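You operate a simulated robot arm through the tools that you are given. There is no shell and no other tool.

You are at the controls of a simulated two-armed robot. One attempt, no reset.

## Task
Lock the pump off and bleed its accumulator down to zero.
Fine: stop button, isolator off, padlock on, in that order; shut the manifold lever; leave the red bleed valve open.

Only the result counts: the job must be done as asked and must still hold three seconds after the hand-in. Knocking over, shifting, dropping, spilling or breaking anything else fails it.

## Robot
Two 7-joint arms with fingered hands on one trunk that stands fixed in place. Base frame: the origin is at the foot of the trunk, x ahead of it, y to its left, z up. Units: m, rad, N and s.
The left shoulder is at [0.06, 0.166, 0.994], the right one opposite. With the tool pointing down near the work surface each hand reaches from about 0.36 to 0.86 m from the base axis, measured 20 degrees to its own side. Payload 5 kg a hand.
The TCP of each hand is the grasp point between the finger pads, 0.032 m short of the fingertips. In the tool frame z runs along the fingers and y along their closing line. The gripper opens to 0.16 m; its body begins 0.089 m behind the TCP. The gripper is a hand of 3 fingers: y runs from the thumb to the fingers, the wrist lies at [0, 0, -0.267] in the tool frame, and closing takes about 1.5 s.
Orientation is told as [roll, pitch, yaw] about the base's x, y, z axes, in that order, counted from this pose: with the fingers straight down and closing along the base's y, the tool's x points along the base's -x, its y along +y and its z along -z.

## Interface
- The arms move only by the tool move_arm. It takes "left_steps", "right_steps" or both (then of equal length, played together; a hand with none holds still); each is a list of rows, each a list of 7 numbers: the turn, a rotation vector about the tool's x, y, z in rad, then the shift along the tool's x, y, z in m, then the gripper command, from -1 (shut) to 1 (fully open), values between in proportion. In form: [[rx, ry, rz, x, y, z, hand], ...]. A call has 1 to 20 rows; each row is the pose to reach, as a shift and turn from the pose commanded when the call began, along the tool's axes at that moment. Rows are played at 5 a second. More than 0.05 m and 0.15 rad between two rows, or a gripper value outside its range, and nothing of the call is played. A pose out of reach is approached as far as the arm can. The call stops where the force on the tool passes 40 N (or 10 N more than at its start, if that is more) or the arm is blocked; 0.2 s more then pass. Each finger travels about 0.045 m/s and halts on what it meets, pressing with about 23 N; the grip force reading is that of the motor and also rises with nothing between the fingers. The clock runs only during rows and for 0.2 s after the last one: add rows that repeat a pose to give the fingers time. It gives the time, the measured TCP pose, the force on the tool (base axes), the opening and the grip force at its end, in the units of the frame above (readings bear some noise), with the torque about the TCP (base axes, N m) and any sound that the robot's microphone picked up.
- Cameras (640 x 400 px; columns grow to the right, rows downward): "scene" is now at [0.0218, 0.0676, 1.6488]; the picture's right is [0.79, -0.62, 0.00], its down [-0.37, -0.47, -0.80] and it looks along [0.50, 0.63, -0.59] (base axes); focal length 214 px, centre (320, 200). "left" rides on the left gripper at [-0.065, -0.004, -0.116] in its tool frame; the picture's right is [0.06, -1.00, 0.00], its down [0.87, 0.05, -0.49] and it looks along [0.49, 0.03, 0.87] (tool axes); focal length 261 px, centre (320, 200). "right" rides on the right gripper at [0.065, -0.004, -0.116] in its tool frame; the picture's right is [0.06, 1.00, 0.00], its down [-0.87, 0.05, -0.49] and it looks along [-0.49, 0.03, 0.87] (tool axes); focal length 261 px, centre (320, 200). There is no depth. A picture from a camera that has moved, and an enlarged one, comes with that camera's place and axes in the base frame and with its lens.
- grab_frame(camera): a new picture of that camera. It takes no simulated time.
- lift_body(by): slides the trunk up (or, below 0, down) by that many m; the arms and the scene camera ride with it, the base frame stays. It gives what a move gives, with no picture.
- hand_shape(shape, hand): the hand has 3 fingers and takes this shape, open, in about a second: jaw (thumb against the fingers, like two jaws); tri (thumb and two fingers); tip (a fingertip pinch); poke (one finger out to press); point (the index stretched); flat (the hand flat); cup (the hand cupped); fist (a fist). The gripper value then closes the fingers along that shape, each until it touches; the sizes above hold for jaw. It gives what a move gives, with no picture.
- turn_head(pan, tilt): turns the head with the scene camera to pan (to the left, within 1.501 rad either way) and tilt (down, from -0.506 to 1.204), counted from straight ahead of the robot. It gives what a move gives.
- inspect(camera, box): a new picture of the part [left, top, right, bottom] of that camera's present view, enlarged. It takes no simulated time.
- close_job(): hands the job in; it is judged then, once.

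Nothing tells you positions but the pictures and the camera data. Unless the task says otherwise, let go and move clear before handing in.

The tools are called after "Call:" as a command line: name --argument value ..., lists and objects as JSON in quotes. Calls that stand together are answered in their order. move_arm: Moves the arms, as the interface text tells. Its arguments: {"type":"object","properties":{"left_steps":{"type":"array"},"right_steps":{"type":"array"}},"required":[]} The other tools are called the same way: lift_body (by) moves the trunk up or down; hand_shape (shape, hand) gives the hand a shape; turn_head (pan, tilt) turns the head that bears the scene camera; grab_frame (camera) takes a picture; inspect (camera, box) takes an enlarged picture of a part of a camera's view; close_job () hands the job in.

At the start:

```text
clock: 0.0
left_position: [0.2695, 0.361, 1.4222]
left_ee_rot: [0.0, 0.0, 0.0]
left_wrist_force: [-0.1, 0.3, 0.2]
left_moment: [0.0, 0.0, 0.02]
left_finger_gap: 0.1595
left_gripper_force: 0.1
left_shape: jaw
right_position: [0.3673, 0.0285, 1.4688]
right_ee_rot: [-0.001, 0.001, -0.002]
right_wrist_force: [0.3, -0.3, 0.2]
right_moment: [0.01, -0.03, 0.0]
right_finger_gap: 0.1599
right_gripper_force: 0.0
right_shape: jaw
trunk travel left (down, up): [-0.542, 0.048]
head pan, tilt (commanded): [0.906, 0.635]
```

scene: 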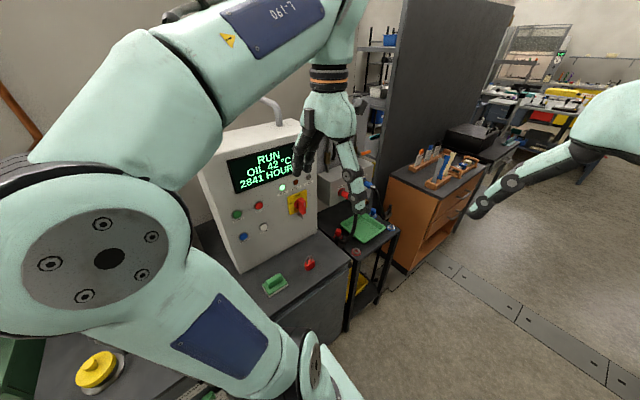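
right: 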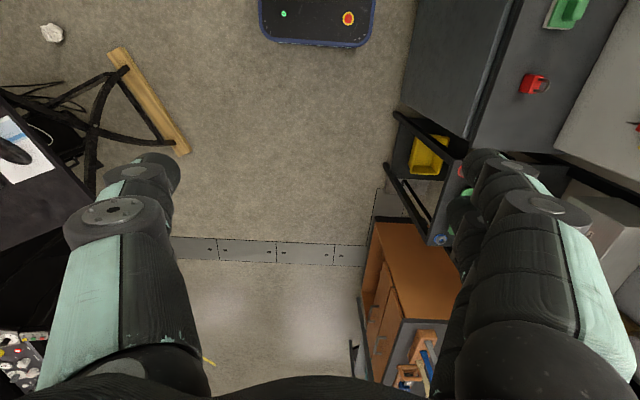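
left: 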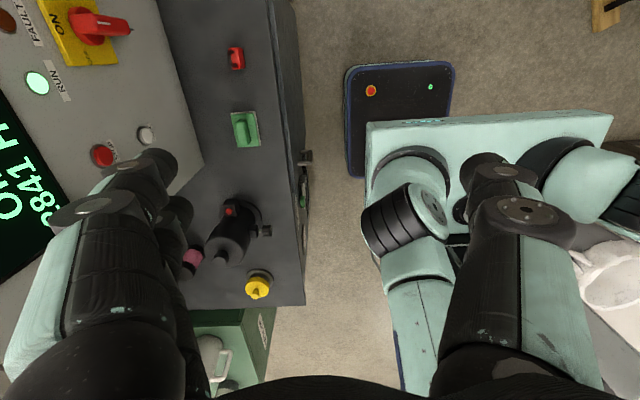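

I see a pump control cabinet to the left of the robot, with a display reading RUN, several buttons, a red/yellow isolator switch and a bench top with a green block, a red padlock and an accumulator. First I'll look around with the head camera for better views.

Call:
inspect --camera "scene" --box '[180, 80, 420, 320]'

Call:
inspect --camera "left" --box '[0, 0, 320, 320]'

Call:
turn_head --pan 1.4 --tilt 0.8

```text
1.67 times, centred on (300, 200) of scene
camera zoom: at [0.0218, 0.0676, 1.6488], right [0.79, -0.62, 0.0], down [-0.37, -0.47, -0.8], along [0.5, 0.63, -0.59], focal length 358 px, centre (353, 200)
```

zoom: 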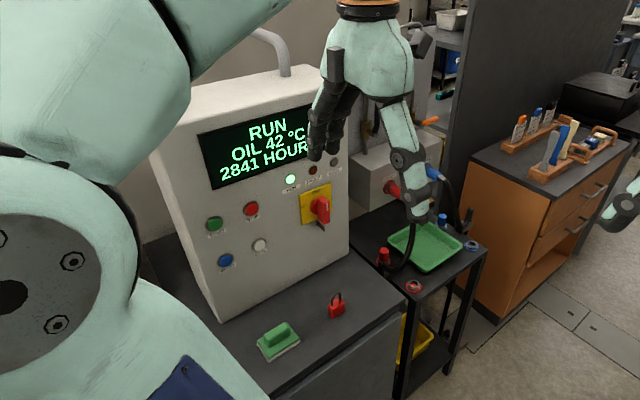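

```text
1.25 times, centred on (160, 160) of left
camera zoom: at [0.3341, 0.3571, 1.5378], right [-0.06, -1.0, 0.0], down [-0.87, 0.05, 0.49], along [-0.49, 0.03, -0.87], focal length 326 px, centre (520, 250)
```

zoom: 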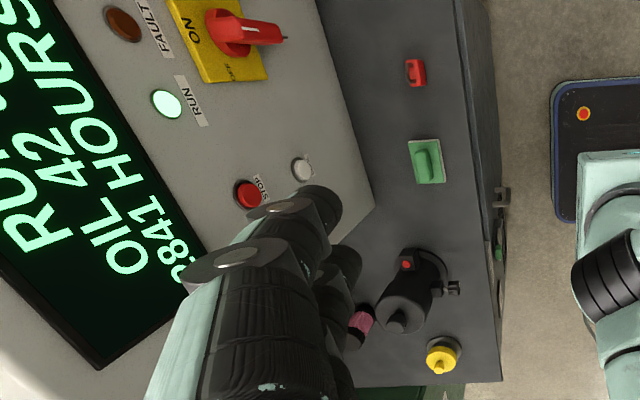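

```text
clock: 0.9
left_position: [0.2699, 0.3593, 1.4213]
left_ee_rot: [-0.001, 0.0, 0.0]
left_wrist_force: [-0.3, -0.4, 0.1]
left_moment: [0.0, -0.02, 0.02]
left_finger_gap: 0.1596
left_gripper_force: 0.0
left_shape: jaw
right_position: [0.3673, 0.0279, 1.469]
right_ee_rot: [0.001, -0.001, -0.001]
right_wrist_force: [0.2, -0.5, 1.3]
right_moment: [-0.02, -0.02, 0.03]
right_finger_gap: 0.1601
right_gripper_force: 0.0
right_shape: jaw
trunk travel left (down, up): [-0.542, 0.048]
head pan, tilt (commanded): [1.4, 0.799]
```

The panel shows green, red (STOP), blue and white buttons plus an isolator with ON/OFF. I'll look at the new head view.

Call:
grab_frame --camera "scene"

```text
taken
camera scene: at [-0.0183, 0.0784, 1.635], right [0.99, -0.17, 0.0], down [-0.12, -0.71, -0.7], along [0.12, 0.69, -0.72], focal length 214 px, centre (320, 200)
```

scene: 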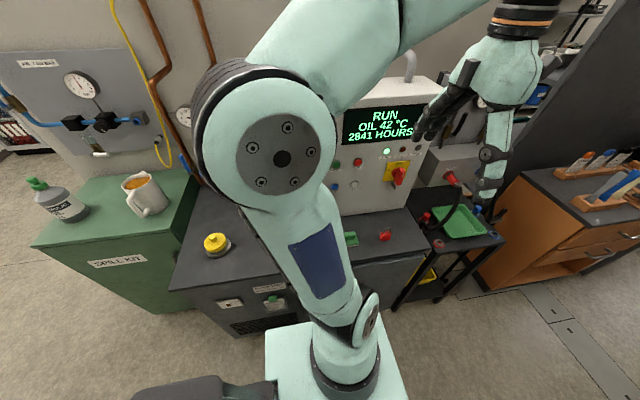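

The left arm is blocking much of the view. I'll look at more head angles and zoom in before moving it.

Call:
inspect --camera "scene" --box '[160, 200, 340, 340]'

Call:
inspect --camera "scene" --box '[330, 90, 530, 290]'

Call:
inspect --camera "scene" --box '[0, 40, 200, 240]'

Call:
inspect --camera "left" --box '[160, 170, 320, 310]'

Call:
inspect --camera "right" --box '[380, 60, 640, 260]'

```text
2.86 times, centred on (250, 270) of scene
camera zoom: at [-0.0183, 0.0784, 1.635], right [0.99, -0.17, 0.0], down [-0.12, -0.71, -0.7], along [0.12, 0.69, -0.72], focal length 613 px, centre (520, 0)
```

zoom: 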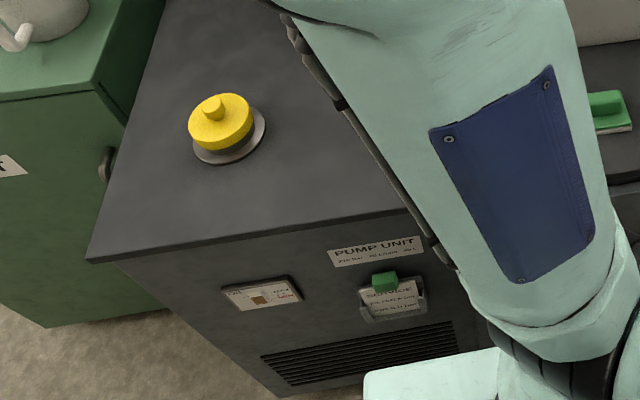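

```text
2.00 times, centred on (430, 190) of scene
camera zoom: at [-0.0183, 0.0784, 1.635], right [0.99, -0.17, 0.0], down [-0.12, -0.71, -0.7], along [0.12, 0.69, -0.72], focal length 429 px, centre (100, 220)
```

zoom: 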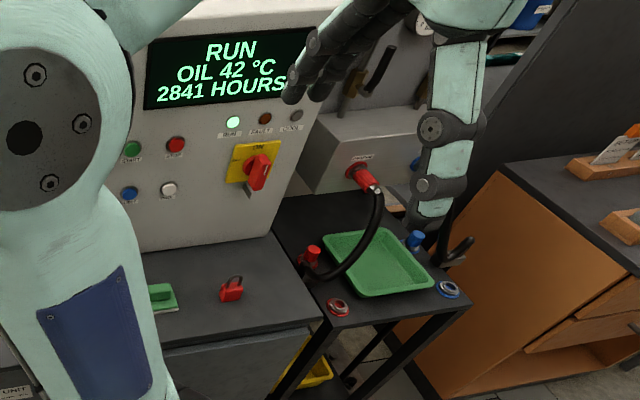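

```text
2.00 times, centred on (100, 140) of scene
camera zoom: at [-0.0183, 0.0784, 1.635], right [0.99, -0.17, 0.0], down [-0.12, -0.71, -0.7], along [0.12, 0.69, -0.72], focal length 429 px, centre (760, 320)
```

zoom: 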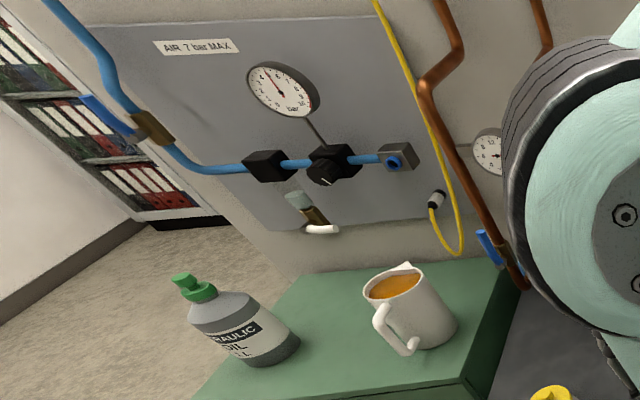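

```text
2.86 times, centred on (240, 240) of left
camera zoom: at [0.3341, 0.357, 1.5378], right [-0.06, -1.0, 0.0], down [-0.87, 0.05, 0.49], along [-0.49, 0.03, -0.87], focal length 745 px, centre (549, 86)
```

zoom: 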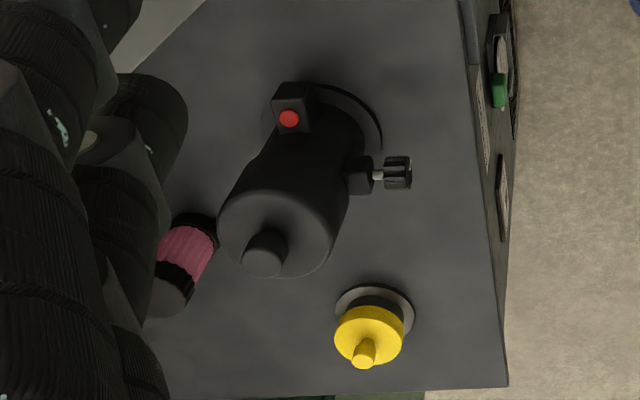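

```text
2.00 times, centred on (510, 160) of right
camera zoom: at [0.3032, 0.0238, 1.5844], right [-0.06, 1.0, 0.0], down [0.87, 0.05, 0.49], along [0.49, 0.03, -0.87], focal length 521 px, centre (-60, 280)
```

zoom: 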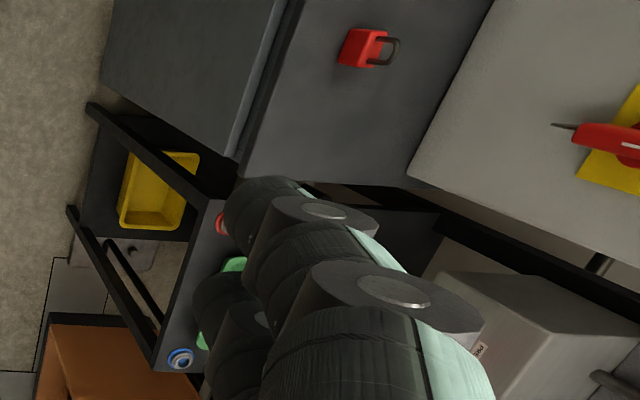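

The manifold with red and blue hose couplers sits to the right of the control panel, and the black cylinder with the valve on the bench looks like the accumulator. I'll move both arms away to open up the head camera view.

Call:
move_arm --left_steps '[[0, 0, 0, -0.02, -0.016, 0.02, 1], [0, 0, 0, -0.04, -0.032, 0.04, 1], [0, 0, 0, -0.06, -0.048, 0.06, 1], [0, 0, 0, -0.08, -0.064, 0.08, 1], [0, 0, 0, -0.1, -0.08, 0.1, 1], [0, 0, 0, -0.12, -0.096, 0.12, 1], [0, 0, 0, -0.14, -0.112, 0.14, 1], [0, 0, 0, -0.16, -0.128, 0.16, 1], [0, 0, 0, -0.18, -0.144, 0.18, 1], [0, 0, 0, -0.2, -0.16, 0.2, 1]]' --right_steps '[[0, 0, 0, 0, -0.03, 0, 1], [0, 0, 0, 0, -0.06, 0, 1], [0, 0, 0, 0, -0.09, 0, 1], [0, 0, 0, 0, -0.12, 0, 1], [0, 0, 0, 0, -0.15, 0, 1], [0, 0, 0, 0, -0.18, 0, 1], [0, 0, 0, 0, -0.21, 0, 1], [0, 0, 0, 0, -0.24, 0, 1], [0, 0, 0, 0, -0.27, 0, 1], [0, 0, 0, 0, -0.3, 0, 1]]'

Call:
grab_frame --camera "scene"

Call:
grab_frame --camera "left"

```text
clock: 3.1
left_position: [0.471, 0.2033, 1.2202]
left_ee_rot: [-0.002, -0.003, 0.002]
left_wrist_force: [-0.9, 1.0, 0.4]
left_moment: [-0.12, -0.1, 0.0]
left_finger_gap: 0.1599
left_gripper_force: 0.0
left_shape: jaw
right_position: [0.3627, -0.2533, 1.4757]
right_ee_rot: [-0.002, -0.018, 0.051]
right_wrist_force: [0.3, -2.1, -1.5]
right_moment: [0.18, 0.11, 0.0]
right_finger_gap: 0.1597
right_gripper_force: 0.1
right_shape: jaw
trunk travel left (down, up): [-0.542, 0.048]
head pan, tilt (commanded): [1.4, 0.799]
```

```text
taken
camera scene: at [-0.02, 0.0818, 1.6349], right [0.99, -0.17, 0.0], down [-0.12, -0.71, -0.7], along [0.12, 0.69, -0.72], focal length 214 px, centre (320, 200)
```

scene: 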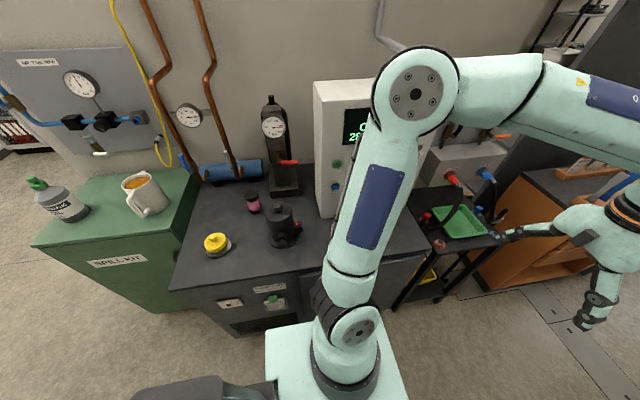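

```text
taken
camera left: at [0.5338, 0.2001, 1.3366], right [-0.06, -1.0, 0.0], down [-0.87, 0.05, 0.49], along [-0.49, 0.03, -0.87], focal length 261 px, centre (320, 200)
```

left: 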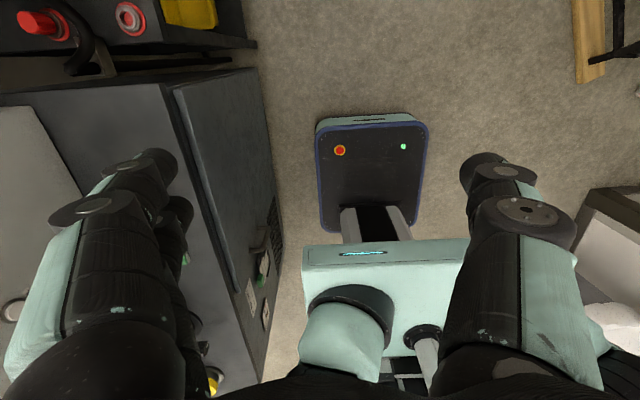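

Now a tall black device with a gauge and a red lever is visible at the back of the bench, along with the front cylinder and a yellow cap. I'll zoom in on these.

Call:
inspect --camera "scene" --box '[160, 80, 330, 210]'

Call:
inspect --camera "scene" --box '[180, 170, 330, 290]'

Call:
inspect --camera "scene" --box '[400, 100, 560, 280]'

Call:
inspect --camera "scene" --box '[180, 260, 340, 350]'

```text
3.08 times, centred on (245, 145) of scene
camera zoom: at [-0.02, 0.0818, 1.6349], right [0.99, -0.17, 0.0], down [-0.12, -0.71, -0.7], along [0.12, 0.69, -0.72], focal length 660 px, centre (551, 369)
```

zoom: 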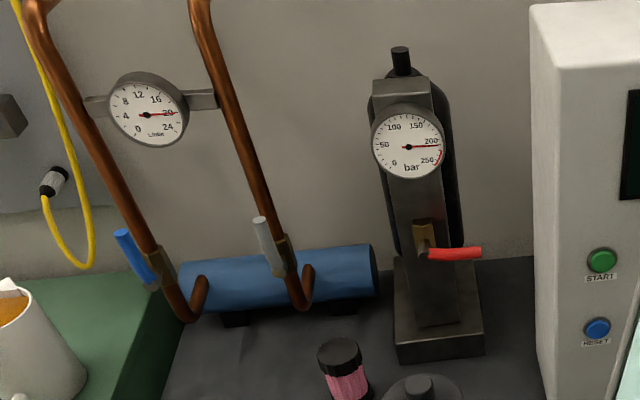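

```text
3.33 times, centred on (255, 230) of scene
camera zoom: at [-0.02, 0.0818, 1.6349], right [0.99, -0.17, 0.0], down [-0.12, -0.71, -0.7], along [0.12, 0.69, -0.72], focal length 715 px, centre (537, 100)
```

zoom: 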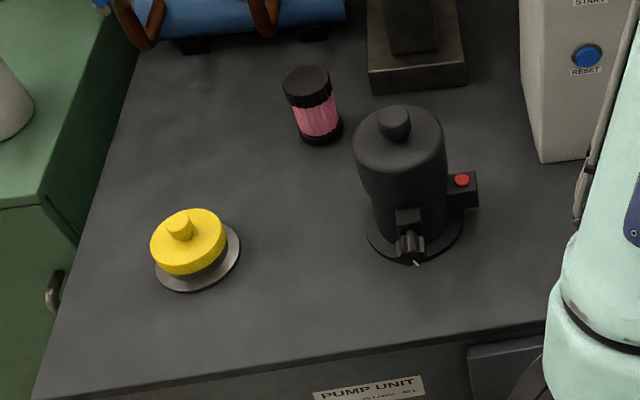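

```text
2.22 times, centred on (480, 190) of scene
camera zoom: at [-0.02, 0.0818, 1.6349], right [0.99, -0.17, 0.0], down [-0.12, -0.71, -0.7], along [0.12, 0.69, -0.72], focal length 477 px, centre (-36, 222)
```

zoom: 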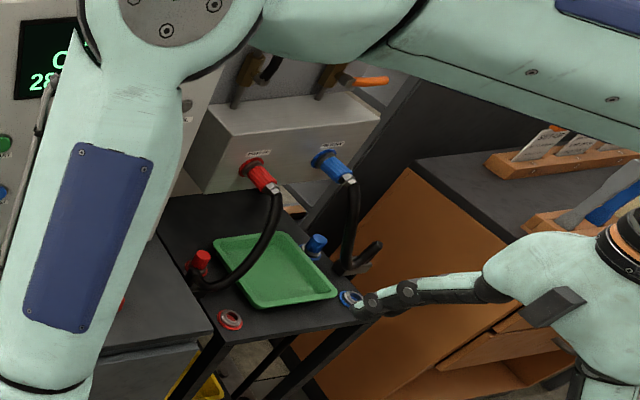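

```text
4.00 times, centred on (260, 305) of scene
camera zoom: at [-0.02, 0.0818, 1.6349], right [0.99, -0.17, 0.0], down [-0.12, -0.71, -0.7], along [0.12, 0.69, -0.72], focal length 858 px, centre (560, -220)
```

zoom: 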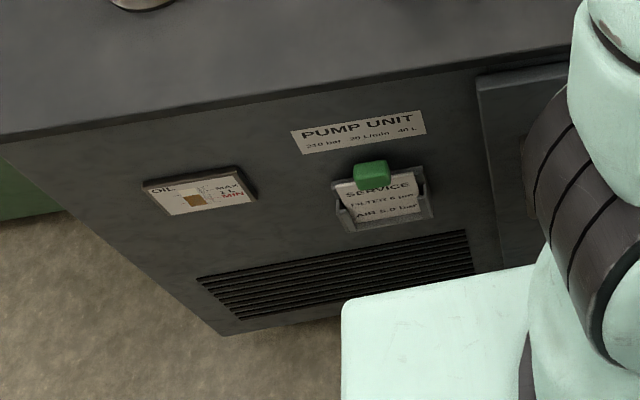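

The tall device is the accumulator: its gauge reads about 200 bar and the red bleed lever is on its front. Next I'll look at the panel and the manifold.

Call:
turn_head --pan 0.95 --tilt 0.55

Call:
grab_frame --camera "scene"

```text
clock: 4.0
left_position: [0.4701, 0.1999, 1.2208]
left_ee_rot: [0.0, 0.001, 0.002]
left_wrist_force: [-0.3, -0.1, 0.4]
left_moment: [0.02, 0.01, 0.0]
left_finger_gap: 0.1599
left_gripper_force: 0.0
left_shape: jaw
right_position: [0.3638, -0.2578, 1.4744]
right_ee_rot: [0.0, -0.019, 0.051]
right_wrist_force: [0.1, 0.0, 1.0]
right_moment: [0.02, 0.0, -0.02]
right_finger_gap: 0.1599
right_gripper_force: 0.0
right_shape: jaw
trunk travel left (down, up): [-0.542, 0.048]
head pan, tilt (commanded): [0.949, 0.55]
```

```text
taken
camera scene: at [0.0202, 0.072, 1.6564], right [0.81, -0.58, 0.0], down [-0.3, -0.43, -0.85], along [0.5, 0.69, -0.52], focal length 214 px, centre (320, 200)
```

scene: 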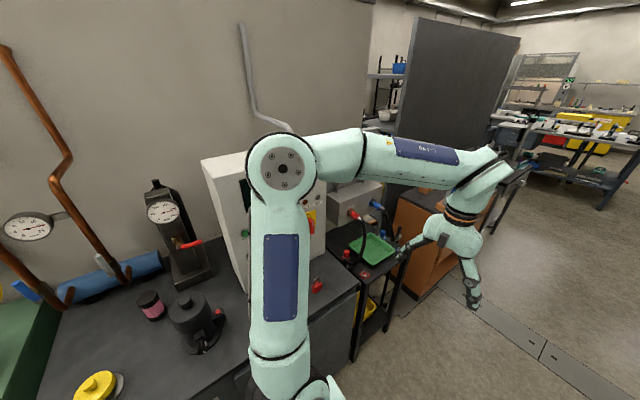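

From triangulation, STOP is at about (0.226, 0.68, 1.178), the isolator at about (0.385, 0.667, 1.114), and the panel face is vertical at y≈0.685. I'll turn the left hand to point horizontally at the panel so its camera can see it close up.

Call:
move_arm --left_steps '[[-0.131, 0, 0, 0.006, 0.008, 0.002, 1], [-0.262, 0, 0, 0.012, 0.016, 0.004, 1], [-0.393, 0, 0, 0.018, 0.025, 0.006, 1], [-0.524, 0, 0, 0.024, 0.033, 0.008, 1], [-0.654, 0, 0, 0.03, 0.042, 0.01, 1], [-0.785, 0, 0, 0.035, 0.05, 0.011, 1], [-0.916, 0, 0, 0.041, 0.058, 0.012, 1], [-1.047, 0, 0, 0.047, 0.067, 0.014, 1], [-1.178, 0, 0, 0.053, 0.075, 0.016, 1], [-1.309, 0, 0, 0.059, 0.083, 0.018, 1], [-1.44, 0, 0, 0.065, 0.092, 0.019, 1], [-1.571, 0, 0, 0.07, 0.1, 0.02, 1]]'

Call:
grab_frame --camera "left"

Call:
grab_frame --camera "scene"

```text
clock: 6.6
left_position: [0.4006, 0.301, 1.2024]
left_ee_rot: [1.571, 0.001, 0.001]
left_wrist_force: [0.0, -0.2, -0.4]
left_moment: [-0.01, 0.0, -0.01]
left_finger_gap: 0.1599
left_gripper_force: 0.0
left_shape: jaw
right_position: [0.3682, -0.2731, 1.4687]
right_ee_rot: [0.002, 0.0, 0.0]
right_wrist_force: [-0.9, 0.6, -0.4]
right_moment: [-0.01, 0.0, -0.01]
right_finger_gap: 0.1598
right_gripper_force: 0.1
right_shape: jaw
trunk travel left (down, up): [-0.542, 0.048]
head pan, tilt (commanded): [0.949, 0.55]
```

```text
taken
camera left: at [0.4647, 0.1853, 1.1974], right [-0.06, 0.0, -1.0], down [-0.87, -0.49, 0.05], along [-0.49, 0.87, 0.03], focal length 261 px, centre (320, 200)
```

left: 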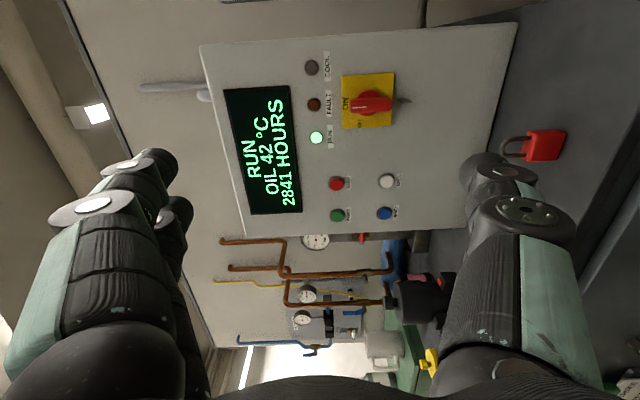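

```text
taken
camera scene: at [0.0206, 0.0712, 1.6565], right [0.81, -0.58, 0.0], down [-0.3, -0.42, -0.85], along [0.5, 0.69, -0.52], focal length 214 px, centre (320, 200)
```

scene: 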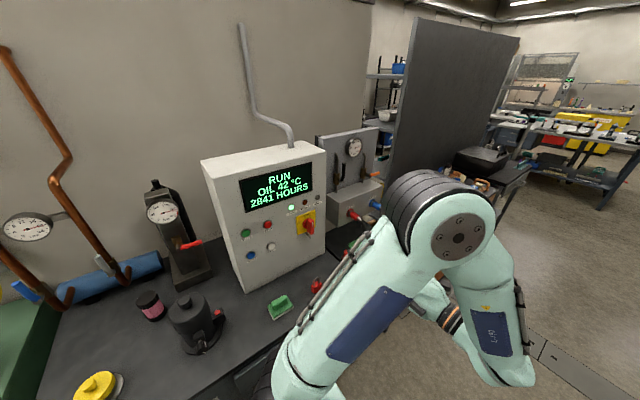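

Now the panel and manifold are in clear view. I'll zoom in on the isolator, the padlock, the manifold and the accumulator.

Call:
inspect --camera "left" --box '[300, 40, 460, 240]'

Call:
inspect --camera "left" --box '[460, 90, 640, 210]'

Call:
inspect --camera "scene" --box '[310, 120, 410, 260]'

Call:
inspect --camera "scene" --box '[120, 160, 260, 320]'

Call:
inspect --camera "scene" --box '[220, 160, 340, 320]'

```text
2.00 times, centred on (380, 140) of left
camera zoom: at [0.4647, 0.1853, 1.1974], right [-0.06, 0.0, -1.0], down [-0.87, -0.49, 0.05], along [-0.49, 0.87, 0.03], focal length 521 px, centre (200, 320)
```

zoom: 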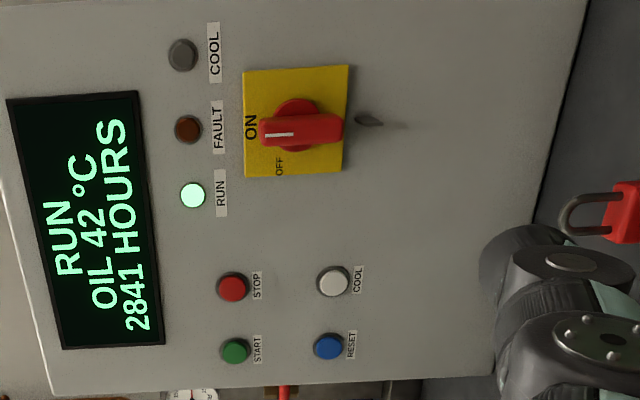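

```text
3.33 times, centred on (550, 150) of left
camera zoom: at [0.4647, 0.1853, 1.1974], right [-0.06, 0.0, -1.0], down [-0.87, -0.49, 0.05], along [-0.49, 0.87, 0.03], focal length 869 px, centre (-447, 367)
```

zoom: 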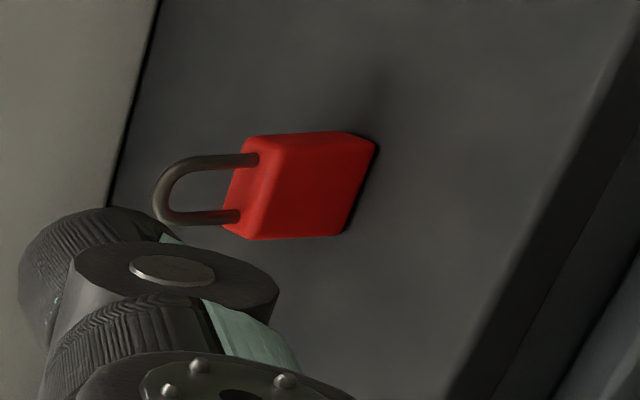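

```text
2.86 times, centred on (360, 190) of scene
camera zoom: at [0.0206, 0.0712, 1.6565], right [0.81, -0.58, 0.0], down [-0.3, -0.42, -0.85], along [0.5, 0.69, -0.52], focal length 613 px, centre (206, 229)
```

zoom: 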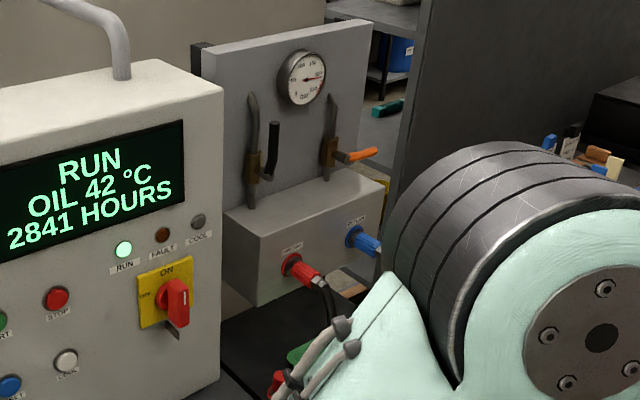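

```text
2.50 times, centred on (190, 240) of scene
camera zoom: at [0.0206, 0.0712, 1.6565], right [0.81, -0.58, 0.0], down [-0.3, -0.42, -0.85], along [0.5, 0.69, -0.52], focal length 536 px, centre (645, 100)
```

zoom: 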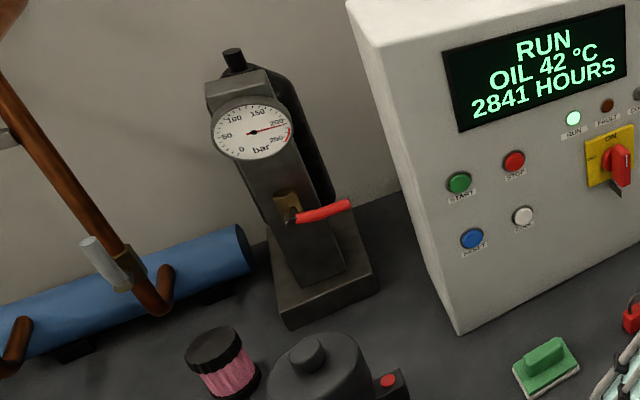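

```text
2.50 times, centred on (280, 240) of scene
camera zoom: at [0.0206, 0.0712, 1.6565], right [0.81, -0.58, 0.0], down [-0.3, -0.42, -0.85], along [0.5, 0.69, -0.52], focal length 536 px, centre (420, 100)
```

zoom: 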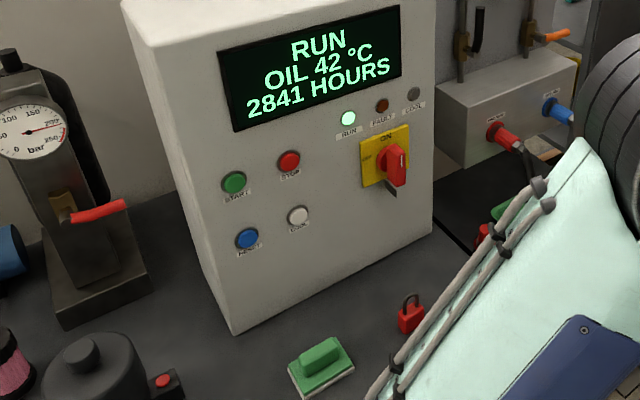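

The isolator reads ON, with OFF to its left, and a dark tab sits below it. The manifold has a black lever lying along its pipe and an orange one across. I'll bring the left hand camera closer to study the isolator tab.

Call:
move_arm --left_steps '[[0, 0, 0, -0.006, -0.017, 0.036, 1], [0, 0, 0, -0.012, -0.034, 0.072, 1], [0, 0, 0, -0.018, -0.05, 0.108, 1], [0, 0, 0, -0.024, -0.067, 0.144, 1], [0, 0, 0, -0.03, -0.084, 0.18, 1], [0, 0, 0, -0.035, -0.1, 0.215, 1]]'

Call:
grab_frame --camera "left"

Call:
grab_frame --camera "scene"

```text
clock: 8.0
left_position: [0.4337, 0.5172, 1.1038]
left_ee_rot: [1.57, 0.001, -0.001]
left_wrist_force: [0.6, 0.3, 0.3]
left_moment: [0.01, -0.01, -0.03]
left_finger_gap: 0.1597
left_gripper_force: 0.0
left_shape: jaw
right_position: [0.368, -0.2714, 1.4703]
right_ee_rot: [0.001, -0.001, 0.001]
right_wrist_force: [-0.7, 0.3, -0.3]
right_moment: [-0.04, -0.01, -0.01]
right_finger_gap: 0.1601
right_gripper_force: 0.1
right_shape: jaw
trunk travel left (down, up): [-0.542, 0.048]
head pan, tilt (commanded): [0.949, 0.55]
```

```text
taken
camera left: at [0.4979, 0.4024, 1.0981], right [-0.06, 0.0, -1.0], down [-0.87, -0.49, 0.06], along [-0.49, 0.87, 0.03], focal length 261 px, centre (320, 200)
```

left: 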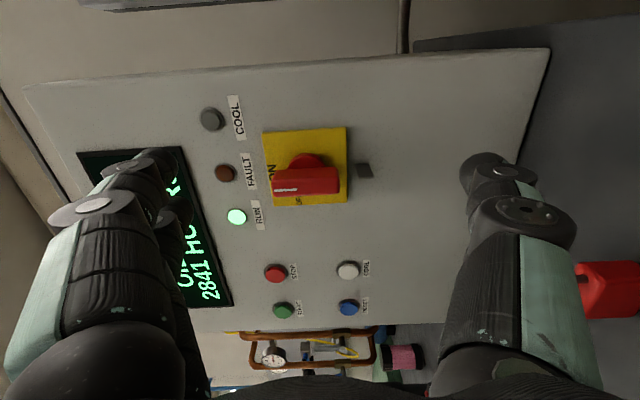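

```text
taken
camera scene: at [0.0206, 0.0728, 1.6564], right [0.81, -0.58, 0.0], down [-0.3, -0.43, -0.85], along [0.5, 0.69, -0.52], focal length 214 px, centre (320, 200)
```

scene: 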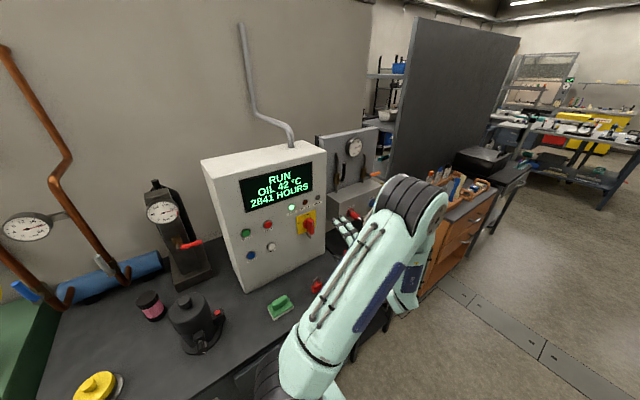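

Call:
inspect --camera "left" --box '[230, 100, 400, 230]'

Call:
inspect --camera "scene" --box '[280, 180, 345, 250]'

Call:
inspect --camera "left" --box '[250, 240, 400, 330]'

Call:
inspect --camera "scene" --box '[310, 120, 400, 220]'

```text
3.08 times, centred on (315, 165) of left
camera zoom: at [0.4979, 0.4024, 1.0981], right [-0.06, 0.0, -1.0], down [-0.87, -0.49, 0.06], along [-0.49, 0.87, 0.03], focal length 802 px, centre (335, 308)
```

zoom: 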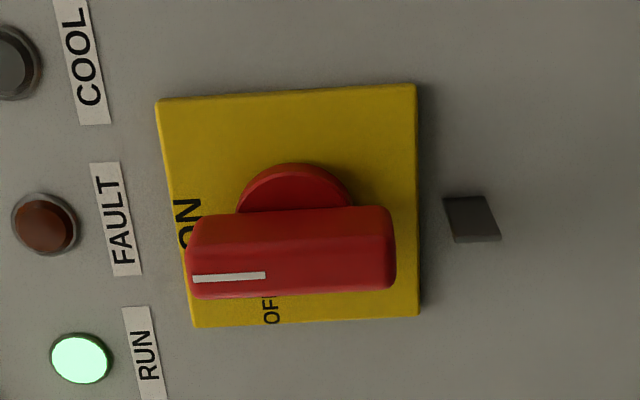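

```text
5.71 times, centred on (312, 215) of scene
camera zoom: at [0.0206, 0.0728, 1.6564], right [0.81, -0.58, 0.0], down [-0.3, -0.43, -0.85], along [0.5, 0.69, -0.52], focal length 1226 px, centre (363, 114)
```

zoom: 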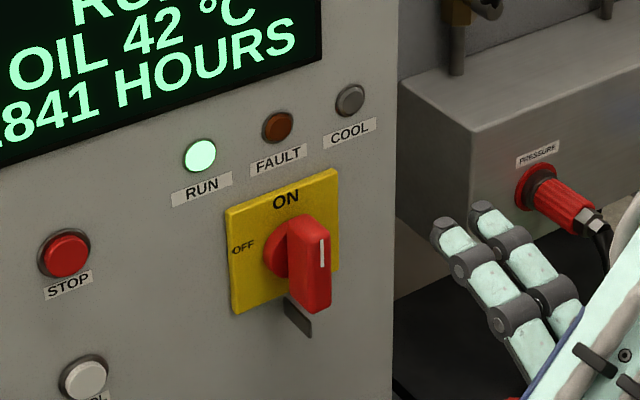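

```text
4.27 times, centred on (325, 285) of left
camera zoom: at [0.4979, 0.4024, 1.0981], right [-0.06, 0.0, -1.0], down [-0.87, -0.49, 0.06], along [-0.49, 0.87, 0.03], focal length 1112 px, centre (299, -163)
```

zoom: 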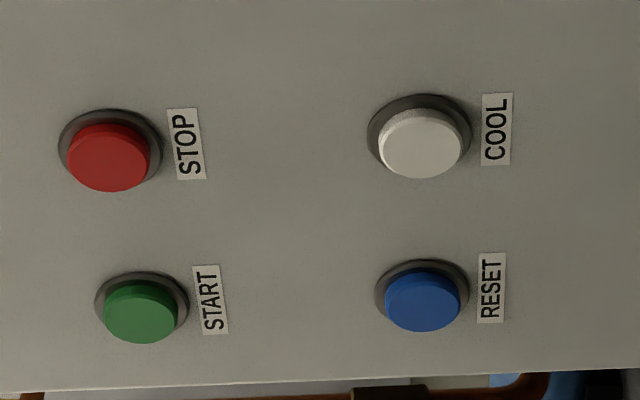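

```text
4.00 times, centred on (355, 170) of scene
camera zoom: at [0.0206, 0.0728, 1.6564], right [0.81, -0.58, 0.0], down [-0.3, -0.43, -0.85], along [0.5, 0.69, -0.52], focal length 858 px, centre (180, 320)
```

zoom: 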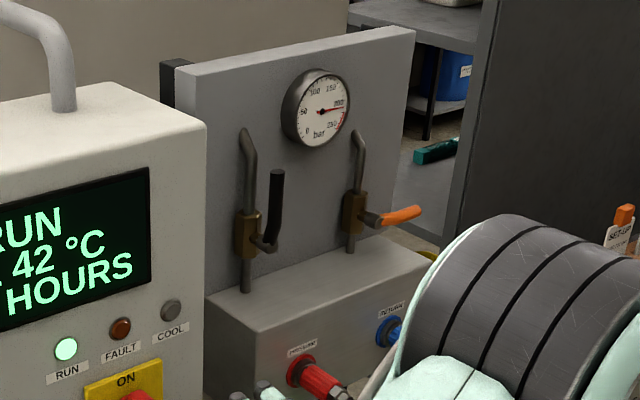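

The tab below the isolator is at about (0.387, 0.658, 1.06) and sticks out from the panel, so the padlock shackle presumably goes over or through it. I'll go closer and view it from the side.

Call:
move_arm --left_steps '[[0, 0, 0, -0.017, -0.017, 0.033, 1], [0, 0, 0, -0.034, -0.034, 0.066, 1], [0, 0, 0, -0.05, -0.05, 0.1, 1]]'

Call:
grab_frame --camera "left"

Call:
inspect --camera "left" --box '[240, 60, 400, 180]'

```text
clock: 8.8
left_position: [0.4845, 0.616, 1.0514]
left_ee_rot: [1.57, 0.002, 0.002]
left_wrist_force: [-0.4, 1.1, -0.3]
left_moment: [0.0, 0.0, 0.01]
left_finger_gap: 0.1599
left_gripper_force: 0.1
left_shape: jaw
right_position: [0.3687, -0.271, 1.469]
right_ee_rot: [0.001, 0.0, 0.001]
right_wrist_force: [0.9, 0.4, -0.7]
right_moment: [-0.06, 0.01, -0.02]
right_finger_gap: 0.16
right_gripper_force: 0.0
right_shape: jaw
trunk travel left (down, up): [-0.542, 0.048]
head pan, tilt (commanded): [0.949, 0.55]
```

```text
taken
camera left: at [0.5491, 0.5017, 1.0467], right [-0.06, 0.0, -1.0], down [-0.87, -0.49, 0.06], along [-0.49, 0.87, 0.03], focal length 261 px, centre (320, 200)
```

left: 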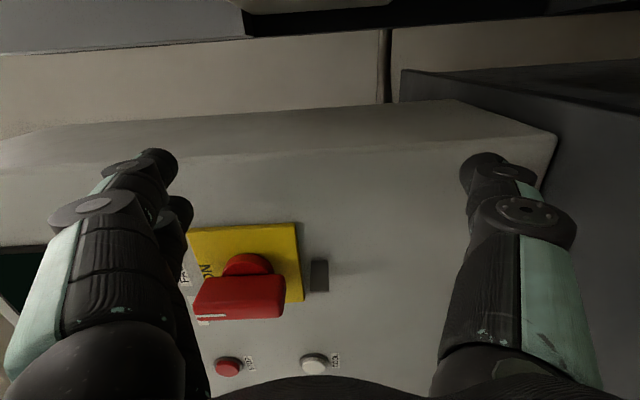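

```text
3.33 times, centred on (320, 120) of left
camera zoom: at [0.5491, 0.5017, 1.0467], right [-0.06, 0.0, -1.0], down [-0.87, -0.49, 0.06], along [-0.49, 0.87, 0.03], focal length 869 px, centre (320, 467)
```

zoom: 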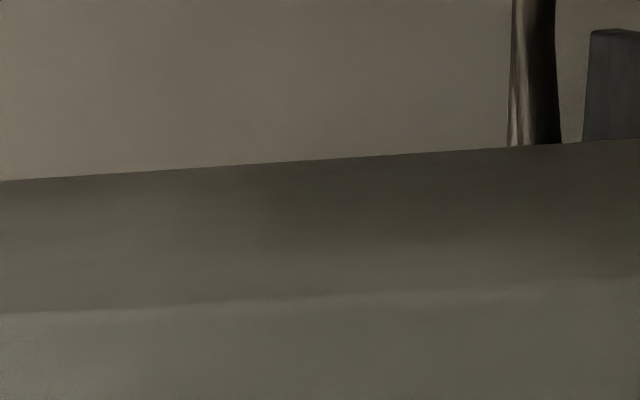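

Call:
inspect --camera "left" --box '[180, 205, 360, 335]'

Call:
inspect --camera "left" --box '[285, 240, 355, 310]'

Call:
inspect --camera "scene" --box '[295, 215, 330, 250]'

Call:
inspect --camera "scene" --box '[300, 270, 340, 300]'

```text
3.08 times, centred on (270, 270) of left
camera zoom: at [0.5491, 0.5017, 1.0467], right [-0.06, 0.0, -1.0], down [-0.87, -0.49, 0.06], along [-0.49, 0.87, 0.03], focal length 802 px, centre (474, -15)
```

zoom: 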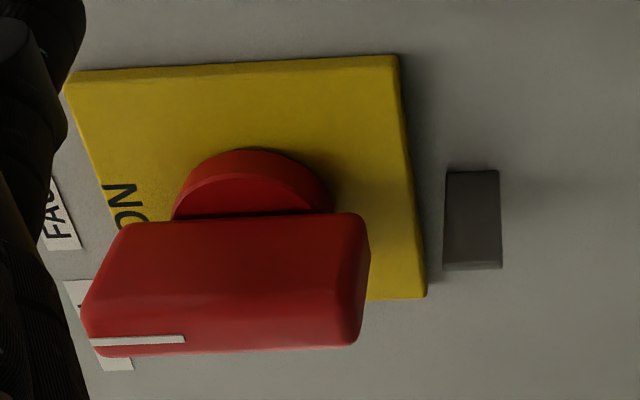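

```text
5.71 times, centred on (320, 275) of left
camera zoom: at [0.5491, 0.5017, 1.0467], right [-0.06, 0.0, -1.0], down [-0.87, -0.49, 0.06], along [-0.49, 0.87, 0.03], focal length 1489 px, centre (320, -229)
```

zoom: 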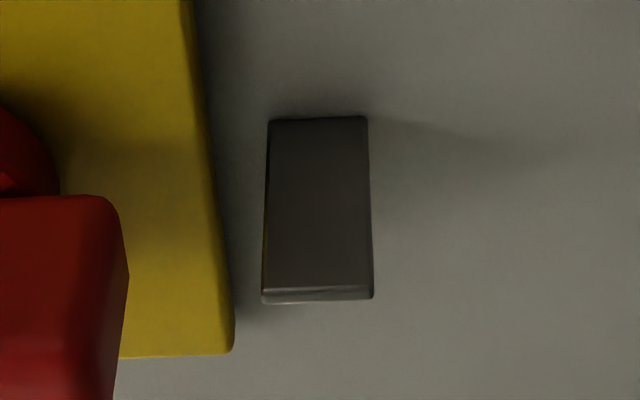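

```text
11.43 times, centred on (312, 232) of scene
camera zoom: at [0.0211, 0.0734, 1.6563], right [0.81, -0.58, 0.0], down [-0.3, -0.43, -0.85], along [0.5, 0.69, -0.52], focal length 2451 px, centre (406, -171)
```

zoom: 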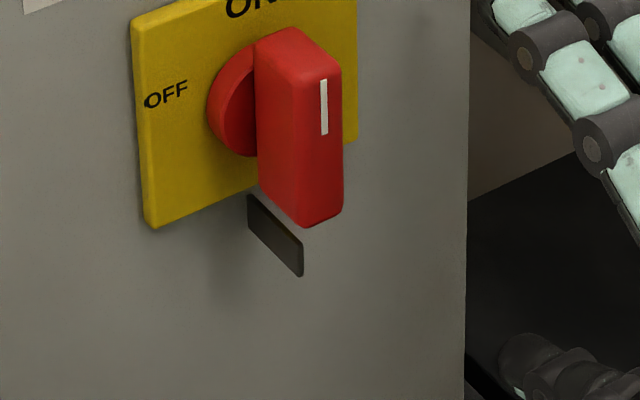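

```text
13.33 times, centred on (320, 285) of scene
camera zoom: at [0.0211, 0.0734, 1.6563], right [0.81, -0.58, 0.0], down [-0.3, -0.43, -0.85], along [0.5, 0.69, -0.52], focal length 2860 px, centre (320, -933)
```

zoom: 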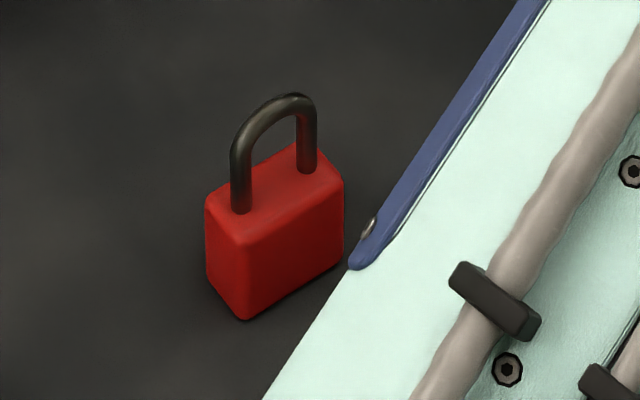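

The tab is a thin plate at about x=0.386, z=1.050–1.065, protruding to y≈0.647. The padlock stands upright at about (0.340, 0.533) with its shackle plane along x, so the loop can slide over the tab along +y. Next I'll retract and turn the left hand to see the manifold.

Call:
move_arm --left_steps '[[0, 0, 0, 0.005, 0.012, -0.04, 1], [0, 0, 0, 0.01, 0.024, -0.08, 1], [0, -0.13, 0, 0.012, 0.03, -0.12, 1], [0, -0.26, 0, 0.014, 0.04, -0.15, 1], [0, -0.39, 0, 0.016, 0.05, -0.17, 1], [0, -0.52, 0, 0.018, 0.06, -0.18, 1], [0, -0.65, 0, 0.02, 0.07, -0.19, 1], [0, -0.78, 0, 0.02, 0.08, -0.2, 1], [0, -0.91, 0, 0.02, 0.09, -0.2, 1], [0, -1.04, 0, 0.02, 0.1, -0.2, 1]]'

Call:
grab_frame --camera "left"

Call:
grab_frame --camera "scene"

```text
clock: 11.0
left_position: [0.5738, 0.344, 1.157]
left_ee_rot: [1.563, 0.0, -0.974]
left_wrist_force: [-0.2, 0.0, 0.3]
left_moment: [0.0, 0.01, 0.01]
left_finger_gap: 0.1599
left_gripper_force: 0.0
left_shape: jaw
left hand out of reach, approached as far as the arm can: row 6, 7, 8, 9, 10
right_position: [0.3661, -0.2723, 1.4704]
right_ee_rot: [0.002, -0.003, -0.001]
right_wrist_force: [-0.8, -1.1, -0.1]
right_moment: [0.02, -0.03, 0.0]
right_finger_gap: 0.1597
right_gripper_force: 0.1
right_shape: jaw
trunk travel left (down, up): [-0.542, 0.048]
head pan, tilt (commanded): [0.949, 0.55]
```

```text
taken
camera left: at [0.5124, 0.2259, 1.1542], right [-0.04, 0.05, -1.0], down [-0.89, 0.44, 0.06], along [0.45, 0.89, 0.03], focal length 261 px, centre (320, 200)
```

left: 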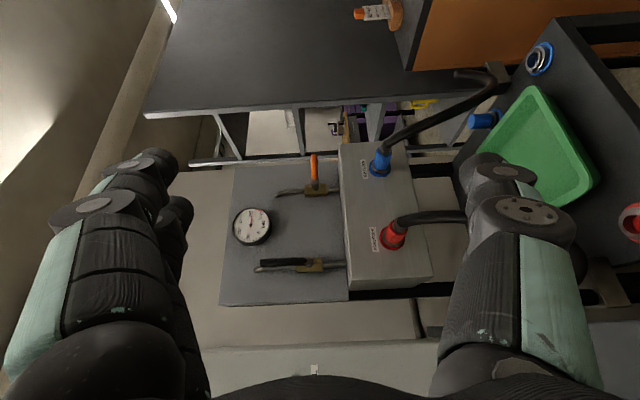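

```text
taken
camera scene: at [0.0188, 0.0713, 1.6565], right [0.81, -0.58, 0.0], down [-0.3, -0.42, -0.85], along [0.5, 0.69, -0.52], focal length 214 px, centre (320, 200)
```

scene: 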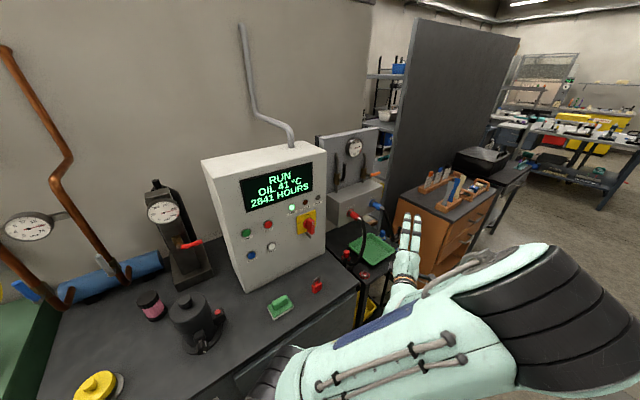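

The black lever's valve is at about (0.644, 0.80, 1.20), within reach of the left arm, and it lies along the pipe, so it is open. The orange one lies across, so it is shut. I'll zoom in on both.

Call:
inspect --camera "left" --box '[210, 130, 430, 310]'

Call:
inspect --camera "left" --box '[245, 240, 350, 300]'

Call:
inspect --camera "scene" --box '[325, 140, 390, 200]'

Call:
inspect --camera "scene" --box '[140, 170, 220, 300]'

```text
2.22 times, centred on (320, 220) of left
camera zoom: at [0.5124, 0.2259, 1.1542], right [-0.04, 0.05, -1.0], down [-0.89, 0.44, 0.06], along [0.45, 0.89, 0.03], focal length 579 px, centre (320, 156)
```

zoom: 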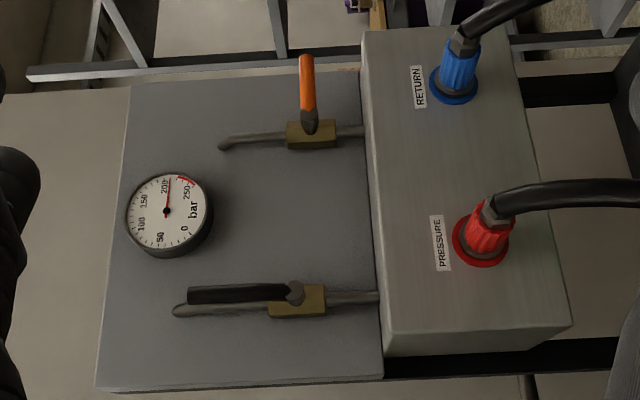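

```text
6.10 times, centred on (298, 270) of left
camera zoom: at [0.5124, 0.2259, 1.1542], right [-0.04, 0.05, -1.0], down [-0.89, 0.44, 0.06], along [0.45, 0.89, 0.03], focal length 1589 px, centre (457, -227)
```

zoom: 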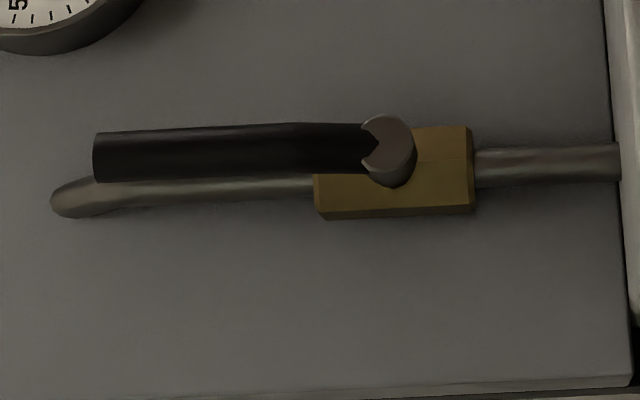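

```text
6.67 times, centred on (358, 170) of scene
camera zoom: at [0.0188, 0.0713, 1.6565], right [0.81, -0.58, 0.0], down [-0.3, -0.42, -0.85], along [0.5, 0.69, -0.52], focal length 1430 px, centre (70, 400)
```

zoom: 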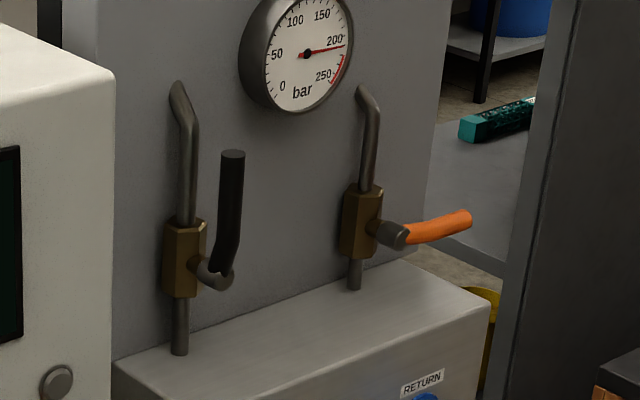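

```text
3.08 times, centred on (180, 235) of scene
camera zoom: at [0.0188, 0.0713, 1.6565], right [0.81, -0.58, 0.0], down [-0.3, -0.42, -0.85], along [0.5, 0.69, -0.52], focal length 660 px, centre (751, 92)
```

zoom: 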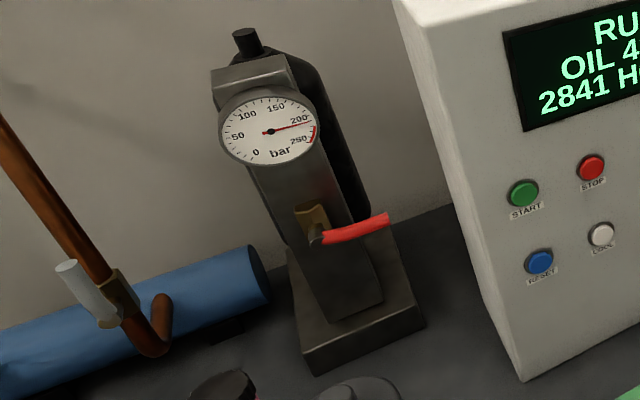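

The black lever's handle points up from a stem that sticks out of its valve, and it should shut by swinging to the right like the orange one. I'll bring the left hand back to point at the panel and take the poke shape for the STOP button.

Call:
move_arm --left_steps '[[0, 0.13, 0, 0.005, 0.004, -0.013, 1], [0, 0.26, 0, 0.011, 0.008, -0.027, 1], [0, 0.39, 0, 0.016, 0.011, -0.04, 1], [0, 0.52, 0, 0.022, 0.015, -0.053, 1], [0, 0.65, 0, 0.028, 0.019, -0.067, 1], [0, 0.78, 0, 0.033, 0.023, -0.08, 1], [0, 0.91, 0, 0.039, 0.026, -0.093, 1], [0, 1.04, 0, 0.044, 0.03, -0.107, 1]]'

Call:
hand_shape --hand "left" --shape "poke"

Call:
grab_frame --camera "left"

Call:
grab_frame --camera "scene"

```text
clock: 12.8
left_position: [0.4652, 0.3215, 1.1871]
left_ee_rot: [1.568, 0.009, 0.067]
left_wrist_force: [-0.4, 0.3, -0.4]
left_moment: [0.0, 0.01, 0.02]
left_finger_gap: 0.16
left_gripper_force: 0.0
left_shape: jaw
right_position: [0.368, -0.2732, 1.4689]
right_ee_rot: [0.002, 0.0, -0.001]
right_wrist_force: [0.5, 0.1, -0.6]
right_moment: [-0.01, -0.02, 0.01]
right_finger_gap: 0.1601
right_gripper_force: 0.1
right_shape: jaw
trunk travel left (down, up): [-0.542, 0.048]
head pan, tilt (commanded): [0.949, 0.55]
```

```text
clock: 13.7
left_position: [0.4653, 0.3211, 1.1883]
left_ee_rot: [1.569, 0.008, 0.065]
left_wrist_force: [0.3, -0.5, -0.6]
left_moment: [0.0, 0.02, 0.01]
left_finger_gap: 0.0
left_gripper_force: 0.1
left_shape: poke
right_position: [0.3672, -0.2721, 1.4691]
right_ee_rot: [0.002, -0.004, -0.001]
right_wrist_force: [0.6, -0.7, 0.5]
right_moment: [0.0, 0.02, 0.03]
right_finger_gap: 0.16
right_gripper_force: 0.1
right_shape: jaw
trunk travel left (down, up): [-0.542, 0.048]
head pan, tilt (commanded): [0.949, 0.55]
```

```text
taken
camera left: at [0.5361, 0.2116, 1.1837], right [-0.07, -0.01, -1.0], down [-0.83, -0.55, 0.06], along [-0.55, 0.84, 0.03], focal length 261 px, centre (320, 200)
```

left: 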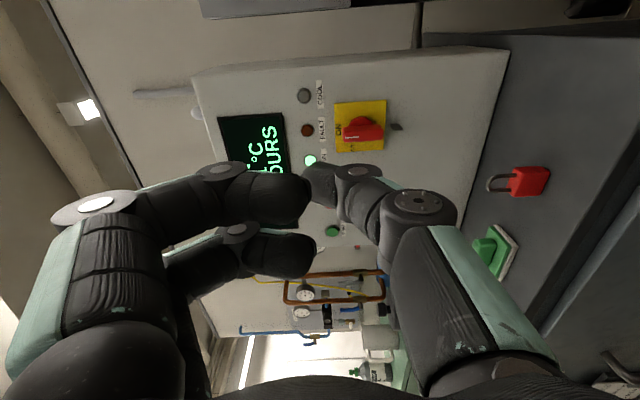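

```text
taken
camera scene: at [0.0202, 0.0717, 1.6564], right [0.81, -0.58, 0.0], down [-0.3, -0.42, -0.85], along [0.5, 0.69, -0.52], focal length 214 px, centre (320, 200)
```

scene: 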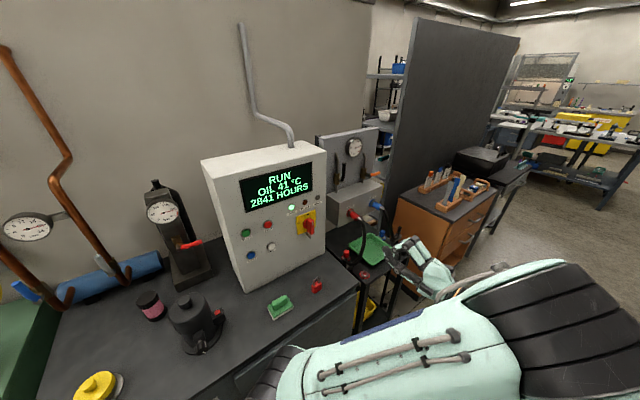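

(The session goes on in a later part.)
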